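You operate a simulated robot arm through the tools that you are given. There is no shell and no other tool. Be economical: measure what you need, move in short steps, check, and stop when the job is done.

You are at the controls of a simulated robot arm. One attempt, no reset.

JOB
Turn the depth dial to 6 mm.

Only the result counts: the job must be done as asked and must still hold three seconds after the hand-in. Knocking over, shifting, dropping, spilling or breaking anything else fails it.

ROBOT AND FRAMES
A 6-joint arm with a two-finger parallel gripper, fixed in place. Base frame: the origin is at the foot of the arm, x ahead of it, y to its left, z up. Readings come in m, degrees, newtons and seconds.
Its first joint turns from -70.0 to 70.0 degrees. Payload 1.9 kg.
Tool frame: the origin (TCP) lies between the finger pads and is the grasp point; the fingertips stand 0.023 m ahead of it; z points along the fingers, y is the line along which they close. The gripper opens to 0.094 m. The fingers are 0.038 m wide and 0.01 m thick; the gripper's body (0.054 by 0.096 m) begins 0.039 m behind the TCP.
Orientation is told as [roll, pitch, yaw] about the base's x, y, z axes, in that order, counted from this pose: with the fingers straight down and closing along the base's y, the tool's x points along the base's -x, its y along +y and its z along -z.

CONTROLS
- The arm moves only by the tool servo_tool. Its argument "commands" is a list that holds one entry, the list of rows, each a list of 7 numbers: the opening, from 0 (shut) to 1 (fully open), then the shift along the tool's x, y, z in units of 20 mm (1.0 is 20 mm), then the turn, a rotation vector about the tool's x, y, z in units of 5 degrees (1.0 is 5 degrees). In form: [[[gripper, dx, dy, dz, ax, ay, az], ...]]. A call has 1 to 12 rows; each row shifts and turns the commanded pose from where the row before left it, along the tool's axes as they then stand. A call with a number of a shift or a turn outside -1 to 1 is refused whole. Each row takes 0.2 s and may step no farther than 0.05 m and 8.6 degrees from the row before; otherwise, or with a gripper value out of range, the whole call is refused. A pose out of reach is approached as far as the arm can. The call stops where the force on the tool passes 40 N (or 10 N more than at its start, if that is more) or the arm is blocked; 0.2 s more then pass. Each finger travels about 0.108 m/s and halts on what it meets, pressing with about 42 N; the grip force reading is that of the motor and also rises with nothing between the fingers. The clock runs only during rows and for 0.2 s after the last one: add rows that do not move to give the fingers time. It gives the time, the measured TCP pose, the force on the tool (base axes), the opening and the grip force at its end, in the units of the frame above (readings bear some noise), and new pictures: "show" is both (left out), scene, wrist or none.
- Cameras (640 x 400 px; columns grow to the right, rows downward): "scene" is fixed at [0.068, 0.3327, 0.4617]; the picture's right is [-0.62, -0.79, 0.00], its down [-0.26, 0.20, -0.95] and it looks along [0.74, -0.59, -0.32] (base axes); focal length 214 px, centre (320, 200). "wrist" rides on the gripper at [-0.039, 0, -0.044] in the tool frame; the picture's right is [0.00, -1.00, 0.00], its down [0.97, 0.00, -0.24] and it looks along [0.24, 0.00, 0.97] (tool axes); focal length 218 px, centre (320, 200).
- point_at(camera, pixels): for up to 12 pixels [column, row] of the newest picture of that camera ("zoom" is the newest enlarged one), the place [x, y, z] in the base frame of the surface seen there, good to about 0.002 m, but the place of the scene camera against the robot may be out by one fixed shift of up to 0.018 m in any direction. No time passes.
- inspect(camera, box): a new picture of the part [left, top, right, bottom] of that camera's present view, enlarged. No time passes.
- finish_job(): hands the job in; it is judged then, once.

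Keep the steps short. Do not move on a guess: measure, check each grasp and each placing, and mend mistakes. In all there are 60 turns and 120 pictures (those below and enlarged ones count). Leave the gripper open and the arm clear of the work at the hand-in unless told otherwise, and finish with a single line.

The tools are called after ">>>" as name(argument=value, ...) on one line, values as JSON. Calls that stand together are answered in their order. servo_tool: Moves the arm, as the interface text tells. Its arguments: {"type":"object","properties":{"commands":{"type":"array","items":{"type":"array","items":{"type":"array","items":{"type":"number"}}}},"show":{"type":"string","enum":["both","scene","wrist","none"]}},"required":["commands"]} The other tools are called the same way: point_at (camera, pixels) gives the place of the surface under pixels of a picture; inspect (camera, box) takes an enlarged picture of a part of a camera's view; finish_job () hands the job in.

At the start:

```text
t: 0.0
eef_pos: [0.1989, 0.174, 0.4231]
ee_rot: [0.2, 0.0, -0.1]
contact_force: [-0.4, 0.1, -0.3]
width: 0.094
gripper_force: 0.0
```

scene: 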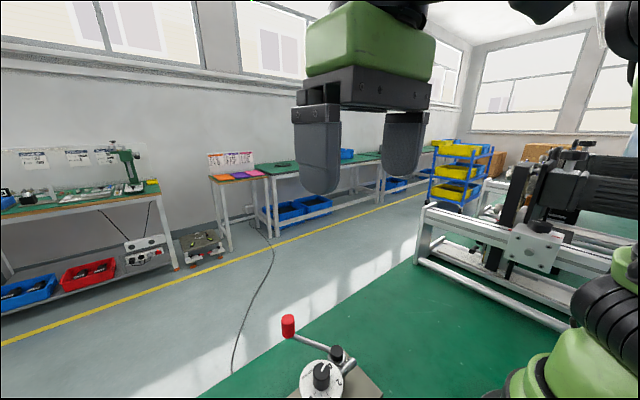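
wrist: 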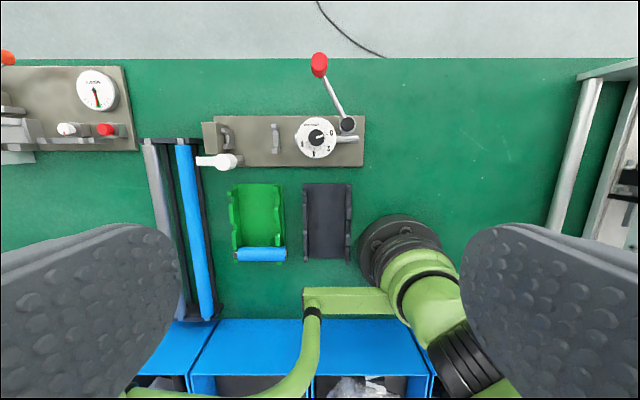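

I see a dial at about (316,138) in the wrist picture. I will enlarge it in both views.

>>> inspect(camera="wrist", box=[190, 40, 390, 190])

>>> inspect(camera="scene", box=[260, 300, 400, 400])

>>> point_at(camera="wrist", pixels=[[316, 138], [303, 145], [348, 124], [319, 65], [250, 155], [355, 158], [226, 161], [308, 130], [340, 108]])

```text
2.67 times, centred on (290, 115) of wrist
```

zoom: 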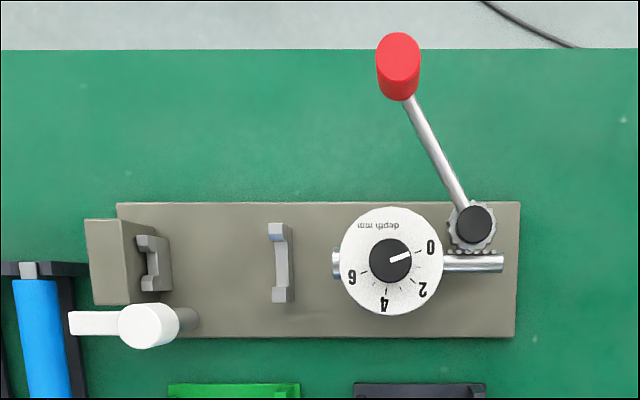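

```text
4.00 times, centred on (330, 350) of scene
```

zoom: 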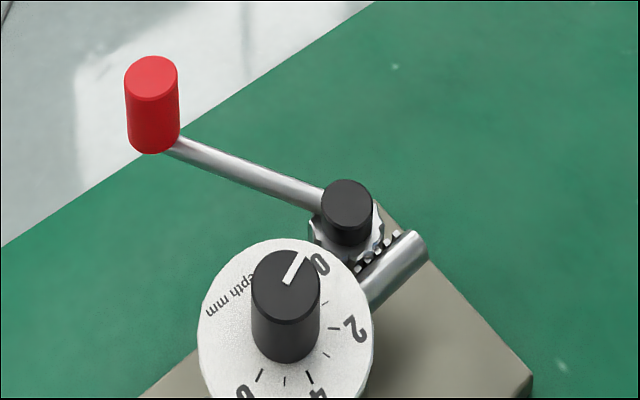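

```text
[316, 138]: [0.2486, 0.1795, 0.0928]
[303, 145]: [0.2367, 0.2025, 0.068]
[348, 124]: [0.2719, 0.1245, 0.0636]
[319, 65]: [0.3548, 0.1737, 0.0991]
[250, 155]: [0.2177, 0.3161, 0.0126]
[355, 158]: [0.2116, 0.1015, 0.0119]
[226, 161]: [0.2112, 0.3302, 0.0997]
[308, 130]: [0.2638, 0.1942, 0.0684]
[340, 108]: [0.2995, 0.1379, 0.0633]
```

The black knob has a white pointer line near 0, with its top at z≈0.093. The plate height looks odd against the stated surface, so I'll check more points, including the table.

>>> point_at(camera="wrist", pixels=[[450, 150], [316, 134], [310, 138], [322, 137], [316, 142], [298, 138], [336, 138], [316, 119], [316, 157], [280, 155], [346, 135], [275, 135]])

>>> point_at(camera="scene", pixels=[[321, 369], [321, 383], [309, 385], [346, 352], [298, 327], [450, 350], [335, 388], [313, 370], [330, 370]])

```text
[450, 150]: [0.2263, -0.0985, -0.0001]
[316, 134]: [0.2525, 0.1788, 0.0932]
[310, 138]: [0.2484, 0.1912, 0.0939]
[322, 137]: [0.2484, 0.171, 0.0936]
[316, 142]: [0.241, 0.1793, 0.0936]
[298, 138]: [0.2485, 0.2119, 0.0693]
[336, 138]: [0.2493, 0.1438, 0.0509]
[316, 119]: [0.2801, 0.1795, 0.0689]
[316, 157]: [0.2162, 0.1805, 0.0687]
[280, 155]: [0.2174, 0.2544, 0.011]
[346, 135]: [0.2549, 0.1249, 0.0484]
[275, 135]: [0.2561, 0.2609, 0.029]
```

```text
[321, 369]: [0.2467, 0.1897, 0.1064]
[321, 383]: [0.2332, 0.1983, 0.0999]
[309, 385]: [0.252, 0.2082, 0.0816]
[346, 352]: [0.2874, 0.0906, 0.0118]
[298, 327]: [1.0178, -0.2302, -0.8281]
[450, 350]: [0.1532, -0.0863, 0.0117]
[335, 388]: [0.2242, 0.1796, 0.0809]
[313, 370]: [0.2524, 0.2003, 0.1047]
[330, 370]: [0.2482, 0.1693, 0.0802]
```

The wrist camera puts the table at z≈0 and the scene camera at about 0.012, so the surface is not at 0.082. I trust the measurements and will approach carefully. The knob centre is about (0.248, 0.179), running from z 0.069 to 0.0935. Going from 0 to 6 takes about 180° clockwise seen from above, which is +z in the tool frame. First I move to above the knob.

>>> servo_tool(commands=[[[1, -0.27, 0.028, 0.95, 0, 0, 0], [1, -0.27, 0.028, 0.95, 0, 0, 0], [1, -0.27, 0.028, 0.95, 0, 0, 0], [1, -0.27, 0.028, 0.95, 0, 0, 0], [1, -0.27, 0.028, 0.95, 0, 0, 0], [1, -0.27, 0.028, 0.95, 0, 0, 0], [1, -0.27, 0.028, 0.95, 0, 0, 0], [1, -0.27, 0.028, 0.95, 0, 0, 0], [1, -0.27, 0.028, 0.95, 0, 0, 0], [1, 0, 0, 0, 0, 0, 0]]], show="both")

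```text
t: 2.2
eef_pos: [0.247, 0.1772, 0.2538]
ee_rot: [0.2, -0.1, 0.0]
contact_force: [0.6, -0.7, 0.5]
width: 0.0939
gripper_force: 0.0
```

scene: 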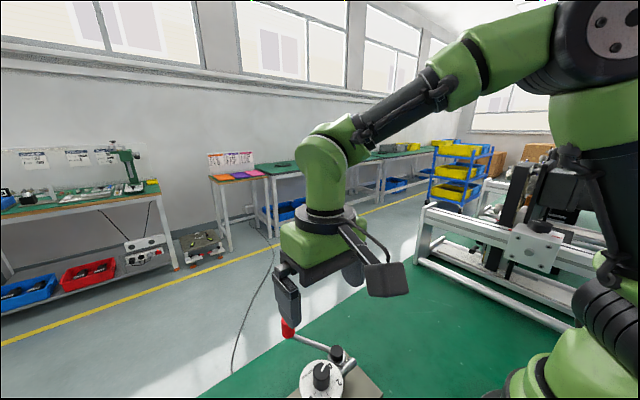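
wrist: 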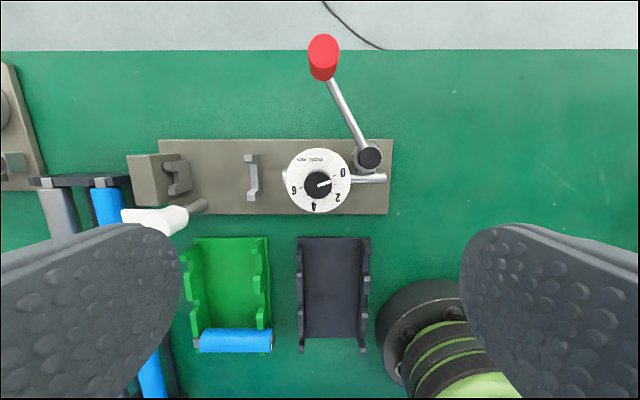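

I'm above the dial, which sits at (318,183). I'll enlarge it and measure the knob precisely.

>>> inspect(camera="wrist", box=[270, 135, 366, 225])

>>> point_at(camera="wrist", pixels=[[306, 185], [308, 185], [318, 185], [328, 185], [331, 185], [318, 173], [318, 196], [368, 158], [320, 60], [289, 182], [349, 182], [440, 180]])

```text
4.44 times, centred on (318, 180) of wrist
```

zoom: 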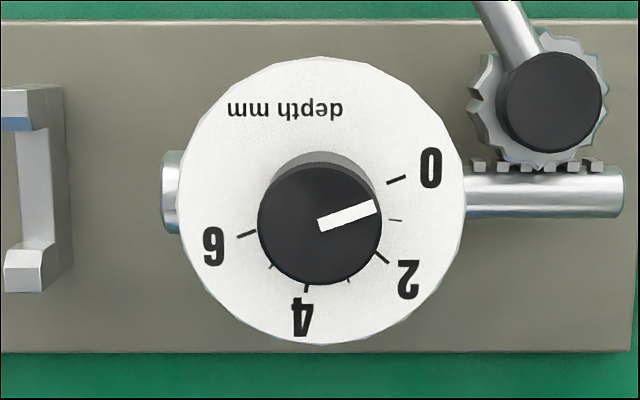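

```text
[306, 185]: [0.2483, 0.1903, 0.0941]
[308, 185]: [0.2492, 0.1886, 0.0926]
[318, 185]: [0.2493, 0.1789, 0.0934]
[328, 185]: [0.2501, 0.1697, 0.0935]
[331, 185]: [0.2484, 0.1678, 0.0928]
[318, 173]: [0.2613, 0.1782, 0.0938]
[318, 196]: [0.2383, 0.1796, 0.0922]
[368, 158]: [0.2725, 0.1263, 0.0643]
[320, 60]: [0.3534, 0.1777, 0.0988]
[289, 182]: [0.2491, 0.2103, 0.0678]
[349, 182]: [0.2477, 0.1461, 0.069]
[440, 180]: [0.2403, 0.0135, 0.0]
```

The knob centre is (0.2485, 0.1788) with a radius of about 13 mm. The pointer sits on the 0 tick, at about +18° in the picture, and the 6 tick is at about −158°, so the turn is about 176° clockwise. I'll pre-turn the tool by −90° at this height.

>>> servo_tool(commands=[[[0.7, 0, 0, 0, 0, 0, -1], [0.7, 0, 0, 0, 0, 0, -1], [0.7, 0, 0, 0, 0, 0, -1], [0.7, 0, 0, 0, 0, 0, -1], [0.7, 0, 0, 0, 0, 0, -1], [0.7, 0, 0, 0, 0, 0, -1], [0.7, 0, 0, 0, 0, 0, -1], [0.7, 0, 0, 0, 0, 0, -1], [0.7, 0, 0, 0, 0, 0, -1], [0.7, 0, 0, 0, 0, 0, 0]]], show="none")

>>> servo_tool(commands=[[[0.7, 0, 0, 0, 0, 0, -1], [0.7, 0, 0, 0, 0, 0, -1], [0.7, 0, 0, 0, 0, 0, -1], [0.7, 0, 0, 0, 0, 0, -1], [0.7, 0, 0, 0, 0, 0, -1], [0.7, 0, 0, 0, 0, 0, -1], [0.7, 0, 0, 0, 0, 0, -1], [0.7, 0, 0, 0, 0, 0, -1], [0.7, 0, 0, 0, 0, 0, -1], [0.7, 0, 0, 0, 0, 0, 0]]], show="wrist")

```text
t: 4.4
eef_pos: [0.246, 0.179, 0.2535]
ee_rot: [0.1, -0.1, 45.1]
contact_force: [-0.1, 0.3, 0.9]
width: 0.0659
gripper_force: 0.0
```

```text
t: 6.6
eef_pos: [0.2481, 0.1787, 0.2525]
ee_rot: [0.0, -0.2, 90.0]
contact_force: [0.4, -0.1, 0.4]
width: 0.0659
gripper_force: 0.1
```

wrist: 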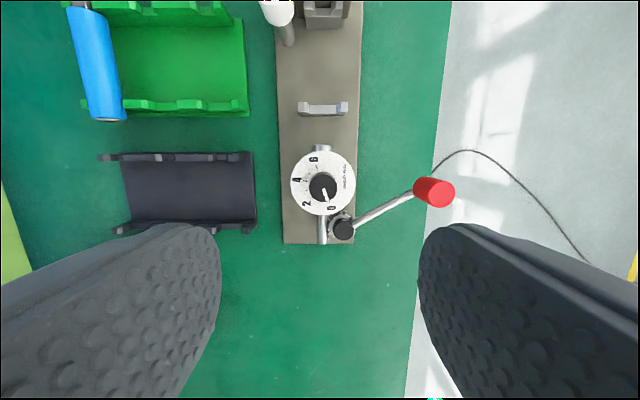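

The yaw is 90° and the TCP is over the knob. I'll descend to just above the knob top and check.

>>> servo_tool(commands=[[[0.7, 0, 0, 1, 0, 0, 0], [0.7, 0, 0, 1, 0, 0, 0], [0.7, 0, 0, 1, 0, 0, 0], [0.7, 0, 0, 1, 0, 0, 0], [0.7, 0, 0, 1, 0, 0, 0], [0.7, 0, 0, 0.8, 0, 0, 0], [0.7, 0, 0, 0, 0, 0, 0]]], show="both")

```text
t: 8.2
eef_pos: [0.2461, 0.1769, 0.1359]
ee_rot: [0.0, -0.2, 90.0]
contact_force: [1.0, -0.2, 0.3]
width: 0.0659
gripper_force: 0.1
```

scene: 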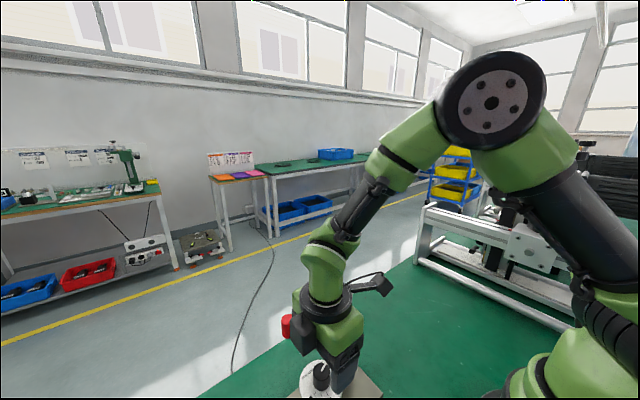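
wrist: 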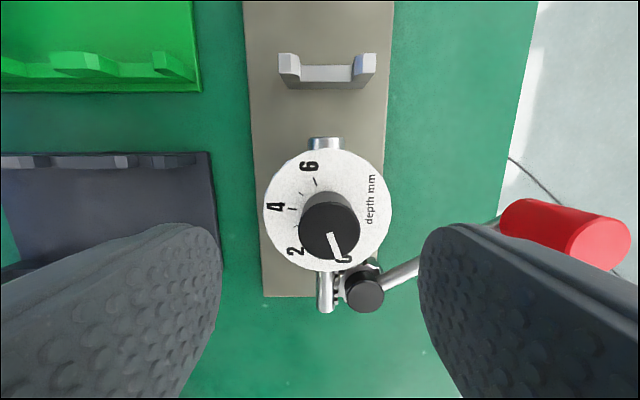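

The knob top looks a little off the finger centre, at about (330,230). I'll measure it.

>>> point_at(camera="wrist", pixels=[[302, 230], [330, 230], [357, 230], [330, 204], [330, 257], [316, 218], [344, 242]])

>>> inspect(camera="wrist", box=[240, 130, 420, 300])

>>> servo_tool(commands=[[[0.7, 0, 0, 0, 0, 0, 0]]], show="none")

```text
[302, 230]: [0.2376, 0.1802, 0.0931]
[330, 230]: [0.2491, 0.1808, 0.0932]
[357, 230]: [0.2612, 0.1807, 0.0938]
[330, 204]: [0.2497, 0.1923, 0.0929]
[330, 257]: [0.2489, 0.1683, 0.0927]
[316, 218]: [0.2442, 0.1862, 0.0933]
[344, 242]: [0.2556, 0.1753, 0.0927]
```

```text
2.35 times, centred on (330, 215) of wrist
```

zoom: 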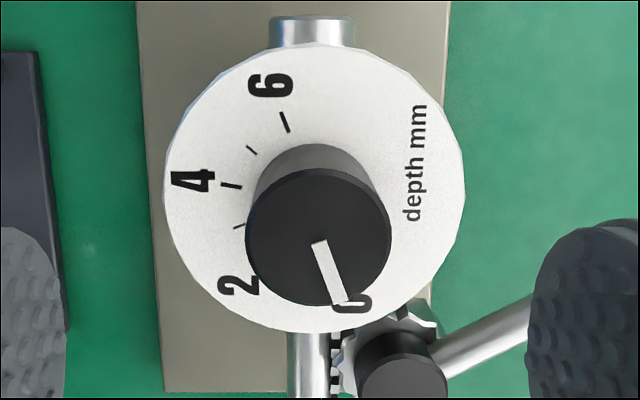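

```text
t: 8.6
eef_pos: [0.2466, 0.1772, 0.1363]
ee_rot: [0.0, -0.2, 90.0]
contact_force: [-0.7, -0.5, 0.1]
width: 0.0659
gripper_force: 0.1
```

The knob centre is (0.2493, 0.1805) and the TCP is at (0.2466, 0.177). I'll shift about 3 mm each way and descend, leaving the fingertips about 5 mm above the dial face.

>>> servo_tool(commands=[[[0.7, -0.16, -0.14, 0, 0, 0, 0], [0.7, 0, 0, 0.5, 0, 0, 0], [0.7, 0, 0, 0.5, 0, 0, 0], [0.7, 0, 0, 0.5, 0, 0, 0], [0.7, 0, 0, 0.45, 0, 0, 0], [0.7, 0, 0, 0, 0, 0, 0]]], show="both")

```text
t: 10.0
eef_pos: [0.2482, 0.1818, 0.0958]
ee_rot: [0.0, -0.2, 89.9]
contact_force: [-0.7, -0.8, -0.3]
width: 0.0659
gripper_force: 0.1
```

scene: 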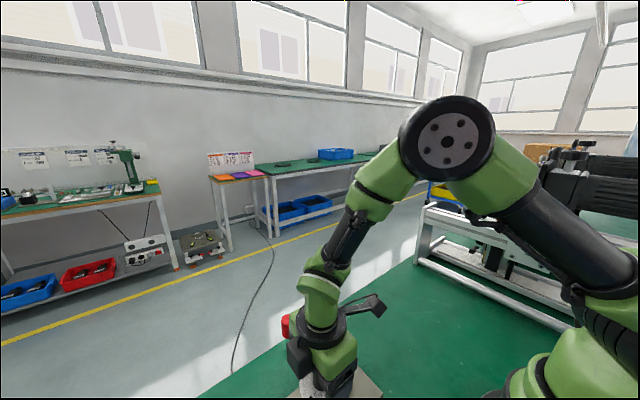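
wrist: 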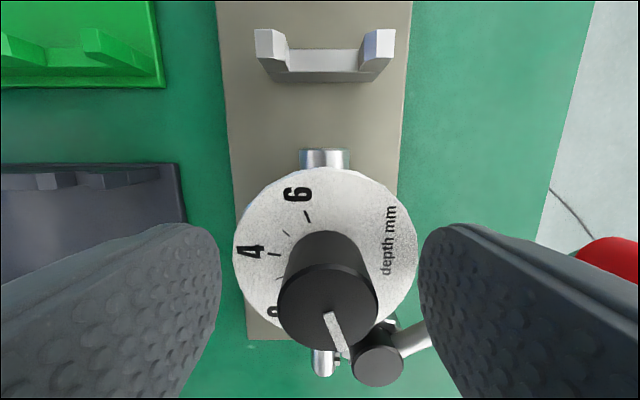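

The knob is about 2 mm off toward base +x: its top is at column 328 and the finger mid is at 319. I'll correct that and close on it.

>>> servo_tool(commands=[[[0.7, -0.04, -0.1, 0, 0, 0, 0], [0.7, 0, 0, 0, 0, 0, 0], [0.45, 0, 0, 0, 0, 0, 0], [0.35, 0, 0, 0, 0, 0, 0], [0.2, 0, 0, 0, 0, 0, 0], [0.2, 0, 0, 0, 0, 0, 0]]], show="wrist")

```text
t: 11.4
eef_pos: [0.2503, 0.1838, 0.0974]
ee_rot: [0.0, -0.2, 89.9]
contact_force: [7.8, -0.1, -4.6]
width: 0.0269
gripper_force: 44.9
```

wrist: 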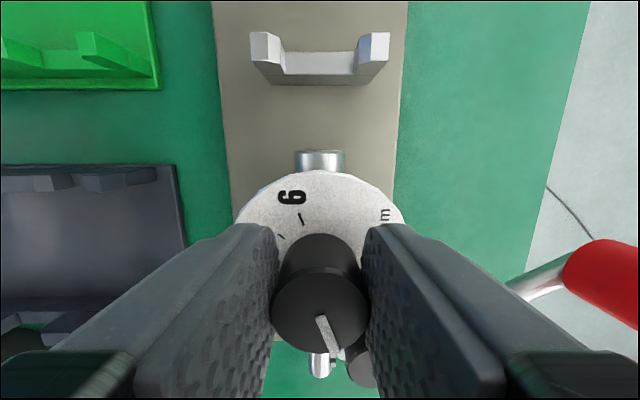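

The grip is on the knob (27 mm), but the knob sits about 2 mm toward tool +x and there is a side force of 8 N. I'll loosen, recentre and grip again so that the turn is about its axis.

>>> servo_tool(commands=[[[0.45, 0, 0, 0, 0, 0, 0], [0.45, 0.1, -0.02, 0, 0, 0, 0], [0.45, 0, 0, 0, 0, 0, 0], [0.35, 0, 0, 0, 0, 0, 0], [0.2, 0, 0, 0, 0, 0, 0], [0.2, 0, 0, 0, 0, 0, 0]]], show="wrist")

```text
t: 12.8
eef_pos: [0.2509, 0.1822, 0.0964]
ee_rot: [0.1, -0.1, 89.9]
contact_force: [-14.9, -0.3, 5.2]
width: 0.0267
gripper_force: 45.4
```

wrist: 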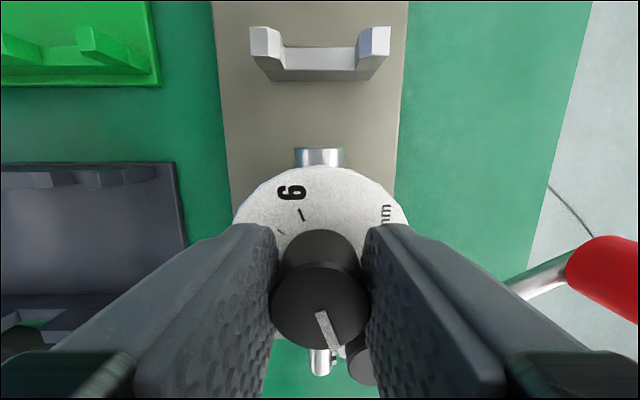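

Now I'm centred along the pads. I'll ease the side force with a shift of about 0.25 mm and try a 15° turn clockwise.

>>> servo_tool(commands=[[[0.2, 0, 0.013, 0, 0, 0, 0], [0.2, 0, 0, 0, 0, 0, 1], [0.2, 0, 0, 0, 0, 0, 1], [0.2, 0, 0, 0, 0, 0, 1], [0.2, 0, 0, 0, 0, 0, 0]]], show="wrist")

```text
t: 13.8
eef_pos: [0.2503, 0.1809, 0.0972]
ee_rot: [0.1, -0.2, 75.5]
contact_force: [-1.3, 4.0, -2.9]
width: 0.0269
gripper_force: 45.4
stopped in row 5: the force on the tool passed its limit (the readings are from after the stop); the commanded pose is now the measured one
```

wrist: 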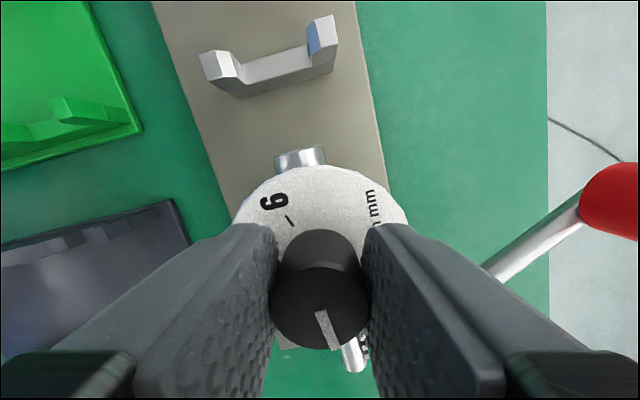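

The knob turns with the fingers, as the pointer is unchanged in the tool picture. The force spike ended that call, and it now reads low. I'll continue with gentler steps.

>>> servo_tool(commands=[[[0.2, 0, 0, 0, 0, 0, 0.5], [0.2, 0, 0, 0, 0, 0, 0.5], [0.2, 0, 0, 0, 0, 0, 0.5], [0.2, 0, 0, 0, 0, 0, 0.5], [0.2, 0, 0, 0, 0, 0, 0.5], [0.2, 0, 0, 0, 0, 0, 0.5], [0.2, 0, 0, 0, 0, 0, 0.5], [0.2, 0, 0, 0, 0, 0, 0.5], [0.2, 0, 0, 0, 0, 0, 0.5], [0.2, 0, 0, 0, 0, 0, 0.5]]], show="wrist")

```text
t: 16.0
eef_pos: [0.2513, 0.183, 0.0974]
ee_rot: [0.1, -0.3, 50.5]
contact_force: [10.8, 7.8, 1.0]
width: 0.0266
gripper_force: 45.3
```

wrist: 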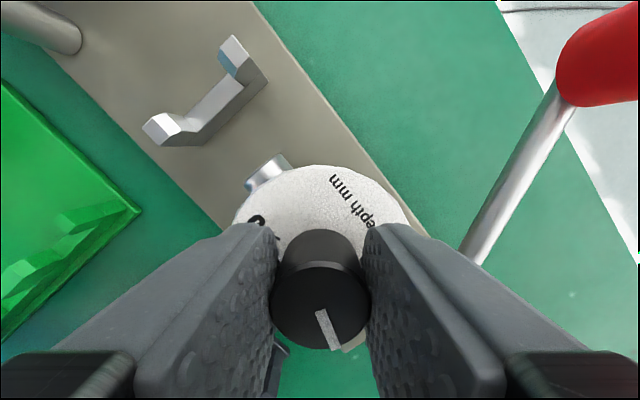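

The knob is following, with about 39° done. I'll continue with 36° more.

>>> servo_tool(commands=[[[0.2, 0, 0, 0, 0, 0, 0.6], [0.2, 0, 0, 0, 0, 0, 0.6], [0.2, 0, 0, 0, 0, 0, 0.6], [0.2, 0, 0, 0, 0, 0, 0.6], [0.2, 0, 0, 0, 0, 0, 0.6], [0.2, 0, 0, 0, 0, 0, 0.6], [0.2, 0, 0, 0, 0, 0, 0.6], [0.2, 0, 0, 0, 0, 0, 0.6], [0.2, 0, 0, 0, 0, 0, 0.6], [0.2, 0, 0, 0, 0, 0, 0.6], [0.2, 0, 0, 0, 0, 0, 0.6], [0.2, 0, 0, 0, 0, 0, 0.6]]], show="wrist")

```text
t: 17.3
eef_pos: [0.2518, 0.1813, 0.0963]
ee_rot: [0.0, 0.0, 36.0]
contact_force: [0.8, -0.1, 1.6]
width: 0.0267
gripper_force: 45.1
stopped in row 6: the force on the tool passed its limit (the readings are from after the stop); the commanded pose is now the measured one
```

wrist: 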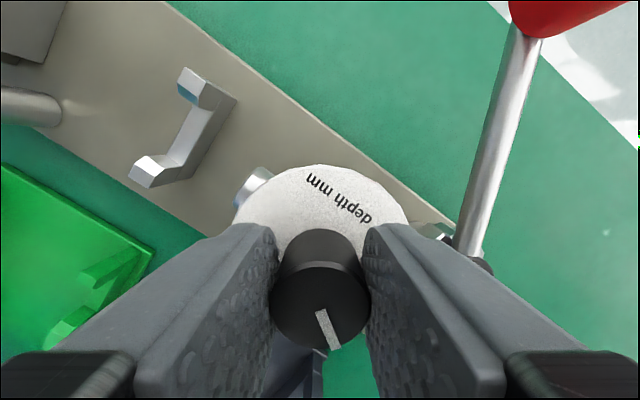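

About 54° is done; the command has resynced and the force is near zero. I'll continue.

>>> servo_tool(commands=[[[0.2, 0, 0, 0, 0, 0, 0.5], [0.2, 0, 0, 0, 0, 0, 0.5], [0.2, 0, 0, 0, 0, 0, 0.5], [0.2, 0, 0, 0, 0, 0, 0.5], [0.2, 0, 0, 0, 0, 0, 0.5], [0.2, 0, 0, 0, 0, 0, 0.5], [0.2, 0, 0, 0, 0, 0, 0.5], [0.2, 0, 0, 0, 0, 0, 0.5], [0.2, 0, 0, 0, 0, 0, 0.5], [0.2, 0, 0, 0, 0, 0, 0.5], [0.2, 0, 0, 0, 0, 0, 0.5], [0.2, 0, 0, 0, 0, 0, 0.5]]], show="wrist")

```text
t: 19.5
eef_pos: [0.2512, 0.1796, 0.0976]
ee_rot: [0.2, 0.0, 10.8]
contact_force: [0.0, -0.6, 2.2]
width: 0.0267
gripper_force: 44.9
stopped in row 11: the force on the tool passed its limit (the readings are from after the stop); the commanded pose is now the measured one
```

wrist: 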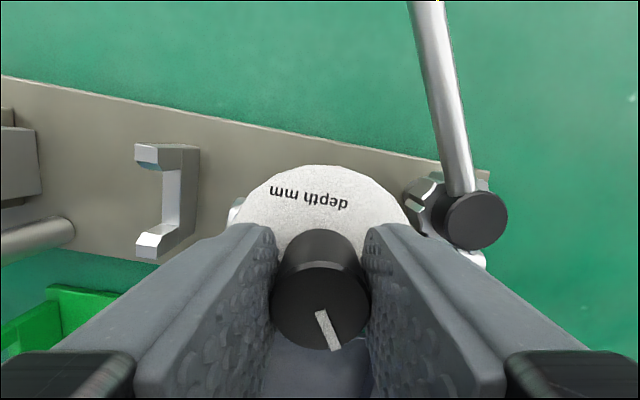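

About 79° is done, and the pointer still follows the fingers. I'll continue.

>>> servo_tool(commands=[[[0.2, 0, 0, 0, 0, 0, 0.5], [0.2, 0, 0, 0, 0, 0, 0.5], [0.2, 0, 0, 0, 0, 0, 0.5], [0.2, 0, 0, 0, 0, 0, 0.5], [0.2, 0, 0, 0, 0, 0, 0.5], [0.2, 0, 0, 0, 0, 0, 0.5], [0.2, 0, 0, 0, 0, 0, 0.5], [0.2, 0, 0, 0, 0, 0, 0.5], [0.2, 0, 0, 0, 0, 0, 0.5], [0.2, 0, 0, 0, 0, 0, 0.5]]], show="none")

>>> servo_tool(commands=[[[0.2, 0, 0, 0, 0, 0, 0.5], [0.2, 0, 0, 0, 0, 0, 0.5], [0.2, 0, 0, 0, 0, 0, 0.5], [0.2, 0, 0, 0, 0, 0, 0.5], [0.2, 0, 0, 0, 0, 0, 0.5], [0.2, 0, 0, 0, 0, 0, 0.5], [0.2, 0, 0, 0, 0, 0, 0.5], [0.2, 0, 0, 0, 0, 0, 0.5]]], show="both")

```text
t: 21.5
eef_pos: [0.2516, 0.1801, 0.0974]
ee_rot: [0.0, 0.0, -11.0]
contact_force: [1.0, -0.9, 1.9]
width: 0.0262
gripper_force: 44.7
stopped in row 9: the force on the tool passed its limit (the readings are from after the stop); the commanded pose is now the measured one
```

```text
t: 22.8
eef_pos: [0.251, 0.1795, 0.0971]
ee_rot: [0.0, -0.1, -23.5]
contact_force: [1.3, -0.7, 2.6]
width: 0.0267
gripper_force: 45.4
stopped in row 6: the force on the tool passed its limit (the readings are from after the stop); the commanded pose is now the measured one
```

scene: 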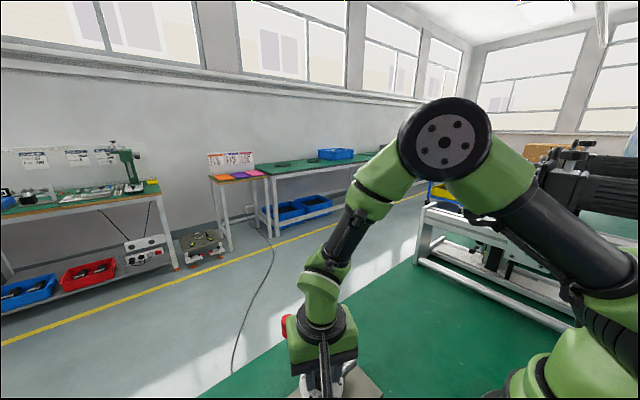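
wrist: 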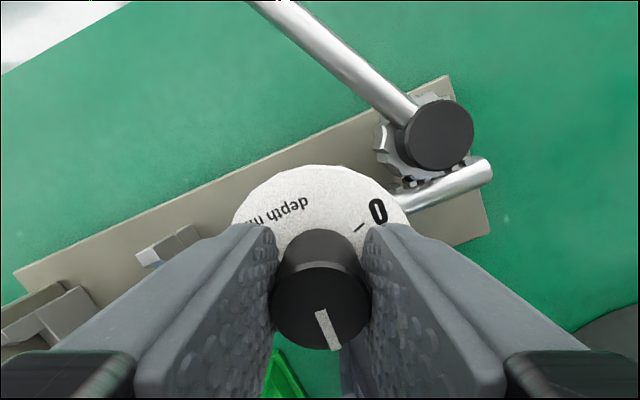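

About 113° is done. The side force builds up sooner now, so I'll loosen and regrip to relieve the strain, then check the pointer.

>>> servo_tool(commands=[[[0.4, 0, 0, 0, 0, 0, 0], [0.4, 0, 0, 0, 0, 0, 0], [0.4, 0, 0, 0, 0, 0, 0]]], show="wrist")

>>> servo_tool(commands=[[[0.4, 0, 0, 0, 0, 0, 0]]], show="none")

>>> servo_tool(commands=[[[0.4, 0, 0, 0, 0, 0, 0]]], show="none")

```text
t: 23.6
eef_pos: [0.2509, 0.1796, 0.0957]
ee_rot: [0.0, -0.1, -23.6]
contact_force: [0.1, 0.4, 0.0]
width: 0.0378
gripper_force: 0.0
```

wrist: 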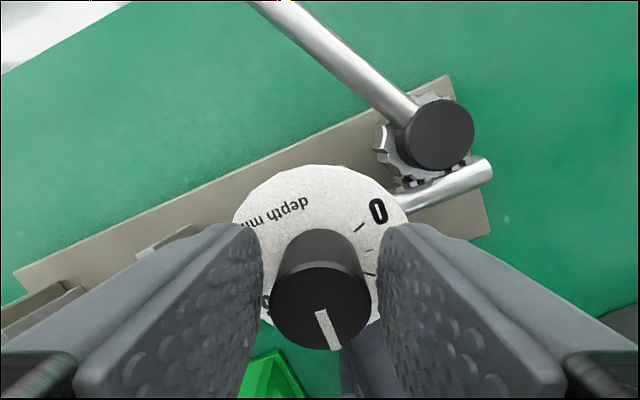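

```text
t: 23.9
eef_pos: [0.2519, 0.1792, 0.0979]
ee_rot: [0.0, 0.0, -23.6]
contact_force: [0.0, 0.0, -0.4]
width: 0.0375
gripper_force: 0.1
```

```text
t: 24.4
eef_pos: [0.2522, 0.1811, 0.0974]
ee_rot: [0.0, -0.1, -23.6]
contact_force: [0.2, -0.4, 0.6]
width: 0.0373
gripper_force: 0.0
```

The knob stays put when released and is centred, at column 320 with the gap mid at 321. I'll regrip and turn about 55° more.

>>> servo_tool(commands=[[[0.2, 0, 0, 0, 0, 0, 0], [0.2, 0, 0, 0, 0, 0, 0], [0.2, 0, 0, 0, 0, 0, 0.4], [0.2, 0, 0, 0, 0, 0, 0.4], [0.2, 0, 0, 0, 0, 0, 0.4], [0.2, 0, 0, 0, 0, 0, 0.4], [0.2, 0, 0, 0, 0, 0, 0.4], [0.2, 0, 0, 0, 0, 0, 0.4], [0.2, 0, 0, 0, 0, 0, 0.4], [0.2, 0, 0, 0, 0, 0, 0.4], [0.2, 0, 0, 0, 0, 0, 0.4], [0.2, 0, 0, 0, 0, 0, 0.4]]], show="none")

>>> servo_tool(commands=[[[0.2, 0, 0, 0, 0, 0, 0.4], [0.2, 0, 0, 0, 0, 0, 0.4], [0.2, 0, 0, 0, 0, 0, 0.4], [0.2, 0, 0, 0, 0, 0, 0.4], [0.2, 0, 0, 0, 0, 0, 0.4], [0.2, 0, 0, 0, 0, 0, 0.4], [0.2, 0, 0, 0, 0, 0, 0.4], [0.2, 0, 0, 0, 0, 0, 0.4]]], show="wrist")

```text
t: 26.9
eef_pos: [0.2514, 0.1801, 0.0954]
ee_rot: [-0.1, 0.1, -43.7]
contact_force: [-9.6, 4.6, -33.8]
width: 0.027
gripper_force: 44.8
```

```text
t: 28.8
eef_pos: [0.2511, 0.1772, 0.0962]
ee_rot: [-0.4, -0.2, -59.6]
contact_force: [-21.8, -5.3, -30.9]
width: 0.027
gripper_force: 45.3
```

wrist: 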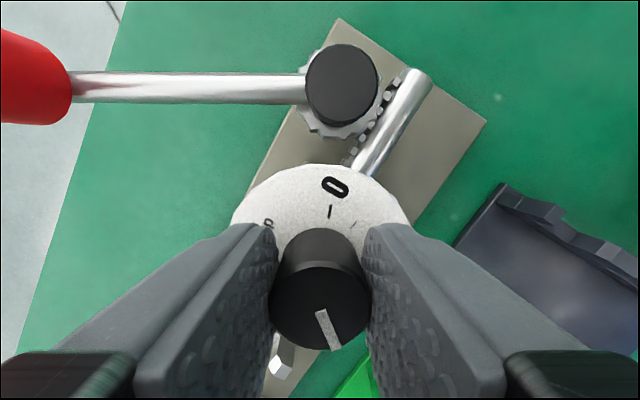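

There is a −31 N vertical strain, so I'll loosen and regrip to relieve it and then turn about 22° more.

>>> servo_tool(commands=[[[0.4, 0, 0, 0, 0, 0, 0], [0.4, 0, 0, 0, 0, 0, 0], [0.2, 0, 0, 0, 0, 0, 0], [0.2, 0, 0, 0, 0, 0, 0], [0.2, 0, 0, 0, 0, 0, 0.4], [0.2, 0, 0, 0, 0, 0, 0.4], [0.2, 0, 0, 0, 0, 0, 0.4], [0.2, 0, 0, 0, 0, 0, 0.4], [0.2, 0, 0, 0, 0, 0, 0.4], [0.2, 0, 0, 0, 0, 0, 0.4], [0.2, 0, 0, 0, 0, 0, 0.4], [0.2, 0, 0, 0, 0, 0, 0.4]]], show="none")

>>> servo_tool(commands=[[[0.2, 0, 0, 0, 0, 0, 0.4], [0.2, 0, 0, 0, 0, 0, 0.4], [0.2, 0, 0, 0, 0, 0, 0]]], show="wrist")

```text
t: 30.2
eef_pos: [0.2501, 0.1789, 0.0977]
ee_rot: [-0.2, 0.1, -63.6]
contact_force: [-4.4, -2.3, 2.2]
width: 0.0266
gripper_force: 45.3
stopped in row 7: the force on the tool passed its limit (the readings are from after the stop); the commanded pose is now the measured one
```

```text
t: 31.0
eef_pos: [0.25, 0.1802, 0.0983]
ee_rot: [-0.3, 0.0, -67.7]
contact_force: [-10.7, 21.8, -25.0]
width: 0.0269
gripper_force: 44.3
```

wrist: 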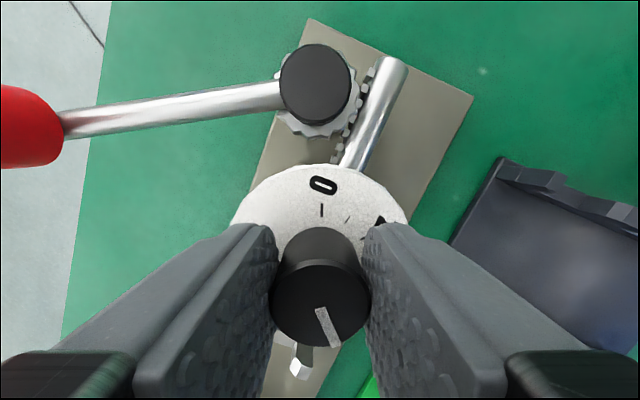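

I'll continue in small steps toward a yaw of about −82.

>>> servo_tool(commands=[[[0.4, 0, 0, 0, 0, 0, 0], [0.4, 0, 0, 0, 0, 0, 0], [0.2, 0, 0, 0, 0, 0, 0], [0.2, 0, 0, 0, 0, 0, 0], [0.2, 0, 0, 0, 0, 0, 0.4], [0.2, 0, 0, 0, 0, 0, 0.4], [0.2, 0, 0, 0, 0, 0, 0.4], [0.2, 0, 0, 0, 0, 0, 0.4]]], show="none")

>>> servo_tool(commands=[[[0.2, 0, 0, 0, 0, 0, 0.4], [0.2, 0, 0, 0, 0, 0, 0.4], [0.2, 0, 0, 0, 0, 0, 0.4]]], show="none")

```text
t: 32.8
eef_pos: [0.2499, 0.1781, 0.0973]
ee_rot: [-0.3, -0.1, -75.9]
contact_force: [5.0, -30.9, 12.6]
width: 0.0268
gripper_force: 44.9
```

```text
t: 33.6
eef_pos: [0.2491, 0.179, 0.0975]
ee_rot: [-0.3, -0.1, -81.8]
contact_force: [-9.7, -10.9, 13.7]
width: 0.0265
gripper_force: 45.2
```

Now at yaw −81.8, which is about 172° turned. I'll open, rise and look at the pointer.

>>> servo_tool(commands=[[[0.5, 0, 0, 0, 0, 0, 0], [0.6, 0, 0, 0, 0, 0, 0], [0.6, 0, 0, -0.7, 0, 0, 0], [0.6, 0, 0, -1, 0, 0, 0], [0.6, 0, 0, -1, 0, 0, 0], [0.6, 0, 0, -1, 0, 0, 0], [0.6, 0, 0, 0, 0, 0, 0]]], show="wrist")

>>> inspect(camera="wrist", box=[264, 140, 384, 260])

```text
t: 35.2
eef_pos: [0.2513, 0.1781, 0.1712]
ee_rot: [-0.1, -0.2, -81.7]
contact_force: [0.8, -0.2, -0.8]
width: 0.0564
gripper_force: 0.0
```

wrist: 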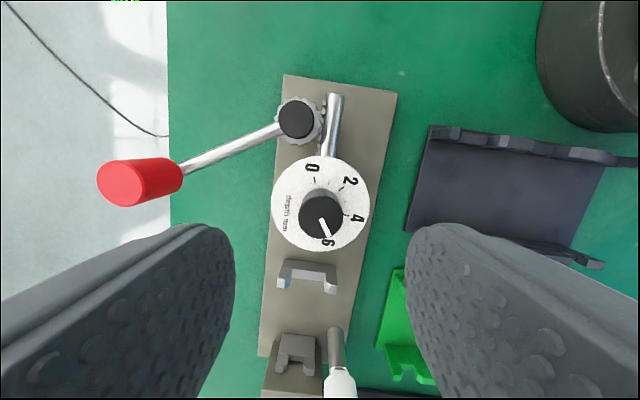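

```text
3.33 times, centred on (324, 200) of wrist
```

zoom: 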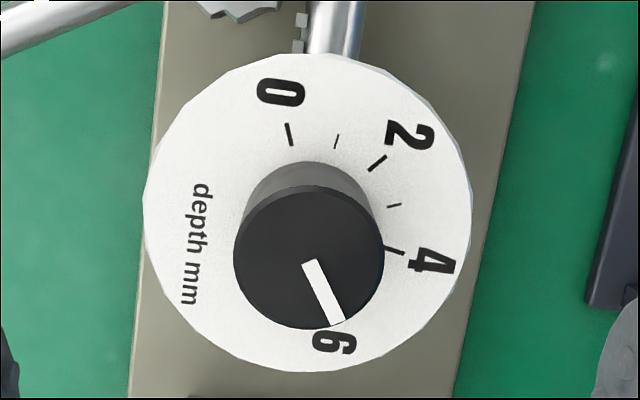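

The pointer is close to 6, but the knob hides the 6 tick. I'll move the camera straight above the dial.

>>> servo_tool(commands=[[[0.6, 0, 0, -0.5, 0, 0, 0], [0.6, 1, 0, 0, 0, 0, 0], [0.6, 0.95, 0.03, 0, 0, 0, 0], [0.6, 0, 0, 0, 0, 0, 0], [0.6, 0, 0, 0, 0, 0, 0]]], show="wrist")

>>> inspect(camera="wrist", box=[270, 96, 370, 196])

```text
t: 36.4
eef_pos: [0.2472, 0.2193, 0.1802]
ee_rot: [-0.2, -0.1, -81.6]
contact_force: [-0.3, -0.3, 1.2]
width: 0.0562
gripper_force: 0.1
```

wrist: 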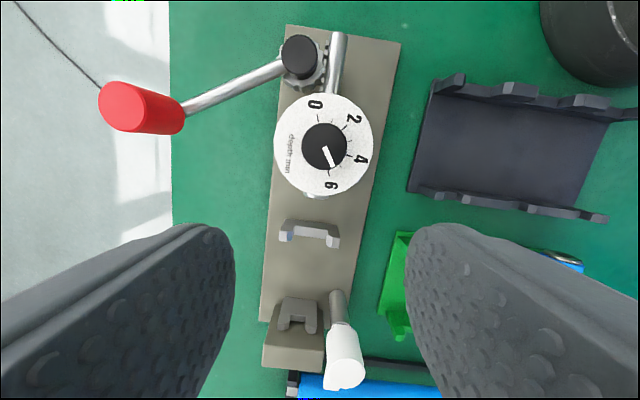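

```text
4.00 times, centred on (320, 146) of wrist
```

zoom: 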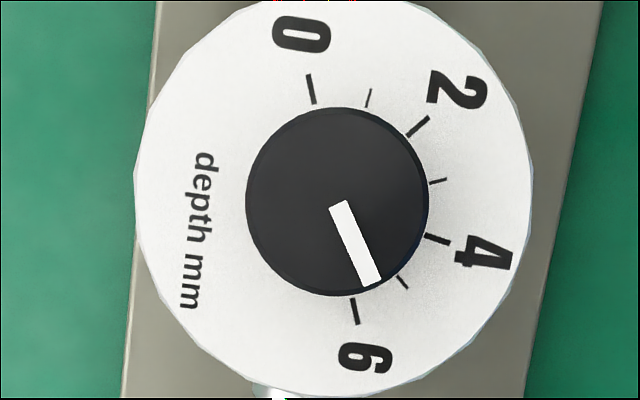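

Now it's clear: the pointer is 23.3° from straight down in the picture and the 6 tick is 11°, so about 12.5° more clockwise is needed. I'll go back over the knob and turn the tool back 30° for a comfortable grasp.

>>> servo_tool(commands=[[[0.6, -1, 0, 0, 0, 0, 0], [0.6, -0.95, -0.03, 0, 0, 0, 0], [0.6, 0, 0, 0.5, 0, 0, -1], [0.6, 0, 0, 0.5, 0, 0, -1], [0.6, 0, 0, 0.5, 0, 0, -1], [0.6, 0, 0, 0.5, 0, 0, -1], [0.6, 0, 0, 0, 0, 0, -1], [0.6, 0, 0, 0, 0, 0, -1], [0.6, 0, 0, 0, 0, 0, 0], [0.6, 0, 0, 0, 0, 0, 0]]], show="wrist")

>>> servo_tool(commands=[[[0.6, 0, 0, 0, 0, 0, 0]]], show="none")

>>> servo_tool(commands=[[[0.6, 0, 0, 0, 0, 0, 0]]], show="none")

```text
t: 38.6
eef_pos: [0.2517, 0.1801, 0.1404]
ee_rot: [-0.2, 0.1, -51.7]
contact_force: [-0.3, 0.3, -1.2]
width: 0.0565
gripper_force: 0.0
```

wrist: 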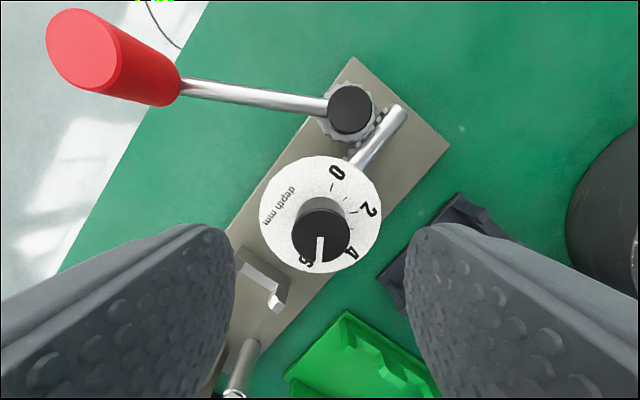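

```text
t: 39.0
eef_pos: [0.2529, 0.1791, 0.1407]
ee_rot: [-0.3, 0.1, -51.8]
contact_force: [0.3, 0.5, 0.2]
width: 0.0565
gripper_force: 0.1
```

```text
t: 39.4
eef_pos: [0.2518, 0.1796, 0.1415]
ee_rot: [-0.2, 0.1, -51.7]
contact_force: [0.5, 0.0, 0.6]
width: 0.0562
gripper_force: 0.0
```

The tool is centred over the knob: (321,232) seen against (320,235) expected. I'll descend to TCP z≈0.097 and check.

>>> servo_tool(commands=[[[0.6, 0, 0, 0.55, 0, 0, 0], [0.6, 0, 0, 0.55, 0, 0, 0], [0.6, 0, 0, 0.55, 0, 0, 0], [0.6, 0, 0, 0.53, 0, 0, 0], [0.4, 0, 0, 0, 0, 0, 0], [0.4, 0, 0, 0, 0, 0, 0]]], show="wrist")

```text
t: 40.8
eef_pos: [0.2505, 0.1776, 0.0966]
ee_rot: [-0.1, 0.0, -51.6]
contact_force: [0.4, -0.3, -0.3]
width: 0.0376
gripper_force: 0.0
```

wrist: 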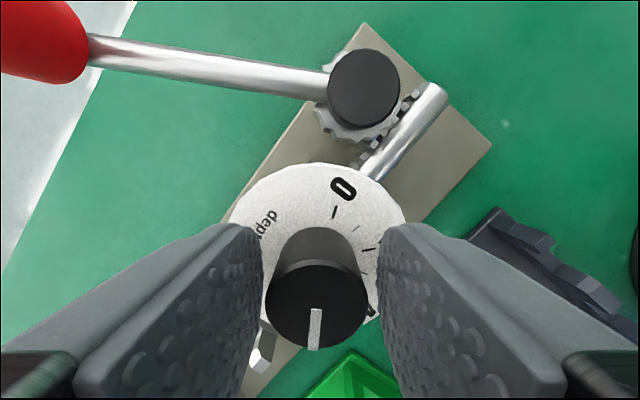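

I'll shift 1 mm toward tool +y, grip and turn 12.5°.

>>> servo_tool(commands=[[[0.4, 0, 0.05, 0, 0, 0, 0], [0.35, 0, 0, 0, 0, 0, 0], [0.2, 0, 0, 0, 0, 0, 0], [0.2, 0, 0, 0, 0, 0, 0], [0.2, 0, 0, 0, 0, 0, 0.4], [0.2, 0, 0, 0, 0, 0, 0.4], [0.2, 0, 0, 0, 0, 0, 0.4], [0.2, 0, 0, 0, 0, 0, 0.4], [0.2, 0, 0, 0, 0, 0, 0.4], [0.2, 0, 0, 0, 0, 0, 0.5], [0.2, 0, 0, 0, 0, 0, 0]]], show="wrist")

```text
t: 43.2
eef_pos: [0.2503, 0.1789, 0.0968]
ee_rot: [-0.3, -0.1, -64.2]
contact_force: [4.7, -24.0, -22.9]
width: 0.0269
gripper_force: 44.5
```

wrist: 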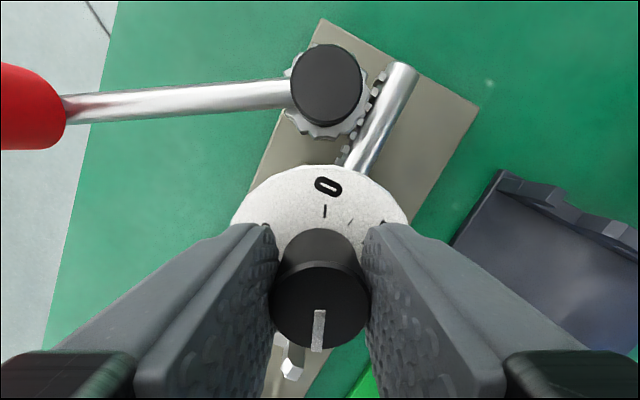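

I reached yaw −64.2, which is 12.5° turned. I'll open, rise and view from straight above again.

>>> servo_tool(commands=[[[0.4, 0, 0, 0, 0, 0, 0], [0.6, 0, 0, 0, 0, 0, 0], [0.6, 0, 0, -0.7, 0, 0, 0], [0.6, 0, 0, -1, 0, 0, 0], [0.6, 0, 0, -1, 0, 0, 0], [0.6, 0, 0, -1, 0, 0, 0], [0.6, 0, 0, -0.5, 0, 0, 0], [0.6, 1, 0, 0, 0, 0, 0], [0.6, 0.95, 0, 0, 0, 0, 0], [0.6, 0, 0, 0, 0, 0, 0], [0.6, 0, 0, 0, 0, 0, 0]]], show="wrist")

>>> inspect(camera="wrist", box=[270, 96, 370, 196])

```text
t: 45.6
eef_pos: [0.2348, 0.2152, 0.1827]
ee_rot: [-0.2, -0.1, -64.2]
contact_force: [1.0, -0.5, 0.6]
width: 0.0562
gripper_force: 0.0
```

wrist: 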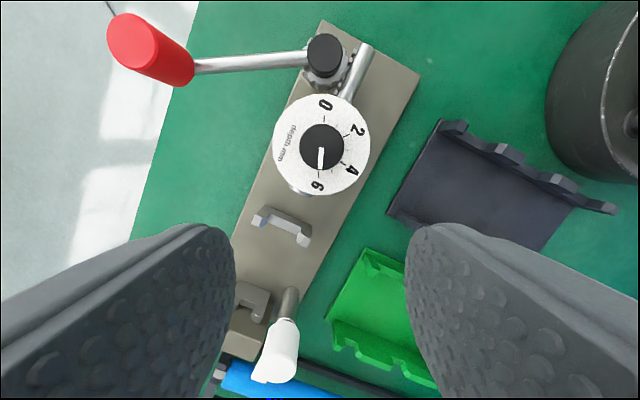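

```text
4.00 times, centred on (320, 146) of wrist
```

zoom: 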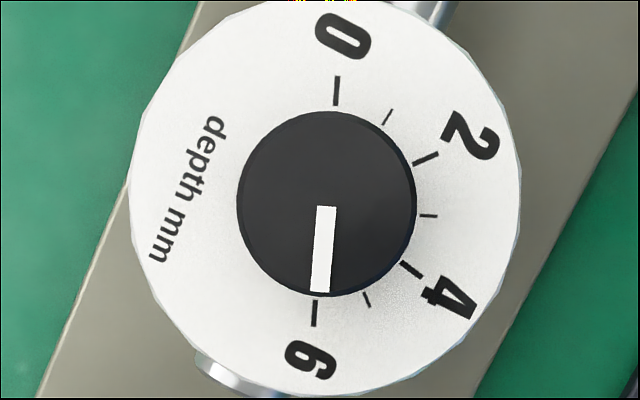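

Very close now. I'll enlarge tighter to measure the remaining error.

>>> inspect(camera="wrist", box=[294, 112, 350, 182])

```text
5.71 times, centred on (322, 147) of wrist
```

zoom: 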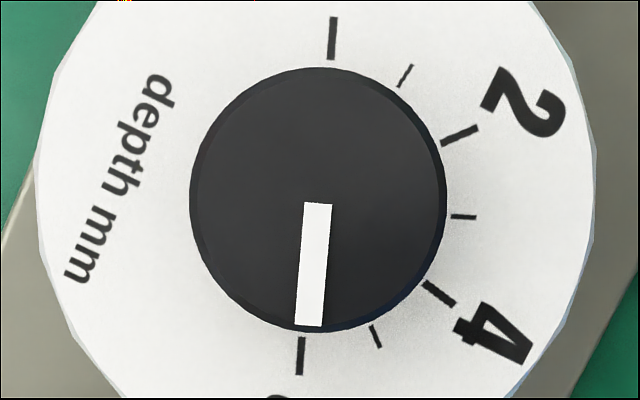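

The pointer is at 4.3° and the 6 tick at about 6°, so it is still roughly 1.5–2° (0.05 mm) short. One small refinement: go back, grip and nudge. Earlier grips lost about 1° each, so I'll command 2.8°.

>>> servo_tool(commands=[[[0.6, -1, 0, 0, 0, 0, 0], [0.6, -0.95, 0, 0, 0, 0, 0], [0.6, 0, 0, 0.5, 0, 0, 0], [0.6, 0, 0, 1, 0, 0, 0], [0.6, 0, 0, 1, 0, 0, 0], [0.6, 0, 0, 1, 0, 0, 0], [0.6, 0, 0, 0.65, 0, 0, 0], [0.4, 0, 0, 0, 0, 0, 0], [0.4, 0, 0, 0, 0, 0, 0]]], show="wrist")

```text
t: 47.6
eef_pos: [0.2523, 0.18, 0.1004]
ee_rot: [-0.2, 0.0, -64.3]
contact_force: [-0.5, 0.7, -0.1]
width: 0.0376
gripper_force: 0.1
```

wrist: 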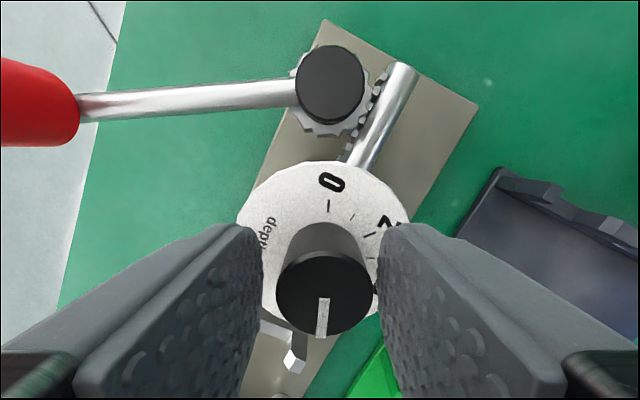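

The knob is at column 324 and the gap mid is at 320, so I'll shift 1 mm toward tool −y, grip and nudge 2.8°.

>>> servo_tool(commands=[[[0.4, 0, -0.05, 0.1, 0, 0, 0], [0.35, 0, 0, 0, 0, 0, 0], [0.2, 0, 0, 0, 0, 0, 0], [0.2, 0, 0, 0, 0, 0, 0], [0.2, 0, 0, 0, 0, 0, 0.28], [0.2, 0, 0, 0, 0, 0, 0.28], [0.2, 0, 0, 0, 0, 0, 0], [0.4, 0, 0, 0, 0, 0, 0], [0.6, 0, 0, 0, 0, 0, 0]]], show="none")

>>> servo_tool(commands=[[[0.6, 0, 0, -0.7, 0, 0, 0], [0.6, 0, 0, -1, 0, 0, 0], [0.6, 0, 0, -1, 0, 0, 0], [0.6, 0, 0, -1, 0, 0, 0], [0.6, 0, 0, -0.5, 0, 0, 0], [0.6, 1, 0, 0, 0, 0, 0], [0.6, 0.95, 0, 0, 0, 0, 0], [0.6, 0, 0, 0, 0, 0, 0], [0.6, 0, 0, 0, 0, 0, 0]]], show="wrist")

>>> inspect(camera="wrist", box=[294, 112, 350, 182])

```text
t: 49.6
eef_pos: [0.2515, 0.1786, 0.0968]
ee_rot: [-0.1, 0.0, -67.1]
contact_force: [0.0, -0.6, -0.1]
width: 0.0565
gripper_force: 0.0
```

```text
t: 51.6
eef_pos: [0.2362, 0.2154, 0.1794]
ee_rot: [-0.2, 0.0, -67.1]
contact_force: [0.0, -0.3, -0.2]
width: 0.0564
gripper_force: 0.1
```

wrist: 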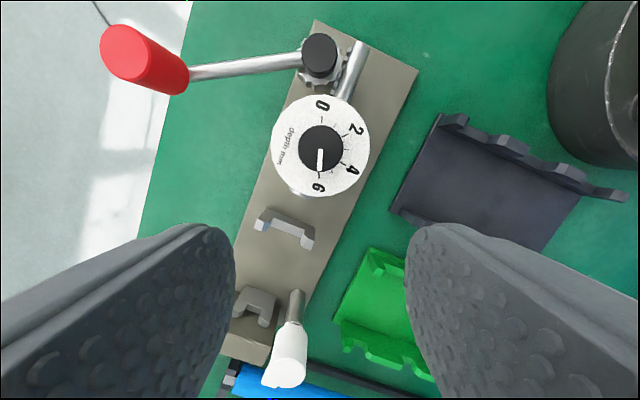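

```text
5.71 times, centred on (322, 147) of wrist
```

zoom: 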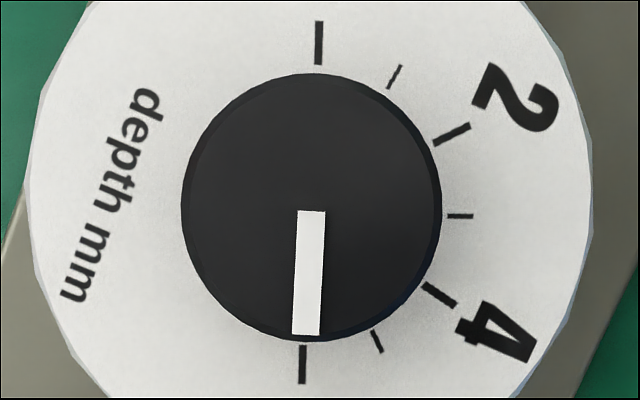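

The pointer is at 2.5° and the 0–6 tick line at 2.9°, so the pointer is on 6 mm. The lever and other parts are unmoved. I'll raise the arm clear and open the gripper fully.

>>> servo_tool(commands=[[[0.6, 0, 0, -1, 0, 0, 0], [0.8, 0, 0, -1, 0, 0, 0], [1, 0, 0, -1, 0, 0, 0], [1, 0, 0, -1, 0, 0, 0], [1, 0, 0, -1, 0, 0, 0], [1, 0, 0, 0, 0, 0, 0]]], show="both")

```text
t: 53.0
eef_pos: [0.2359, 0.2158, 0.2801]
ee_rot: [-0.3, 0.0, -67.0]
contact_force: [-0.2, 0.1, -1.2]
width: 0.094
gripper_force: 0.0
```

scene: 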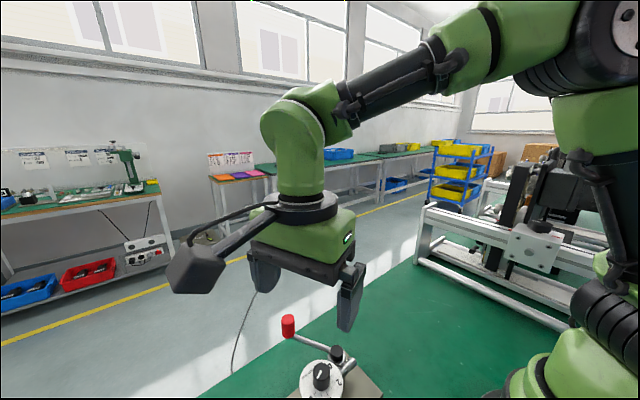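
wrist: 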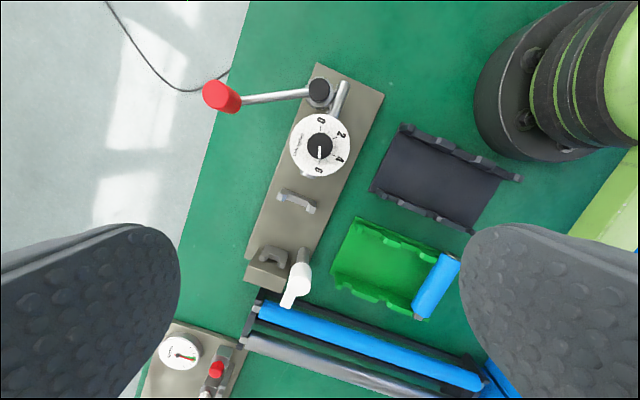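

The arm is clear, the gripper is open and the dial points at 6, so I'm handing in.

>>> finish_job()

```text
The job is handed in.
```

The depth dial is set to 6 mm: the pointer was within about half a degree of the 6 mark when last measured, with the gripper open, the arm clear and nothing else seen to move.
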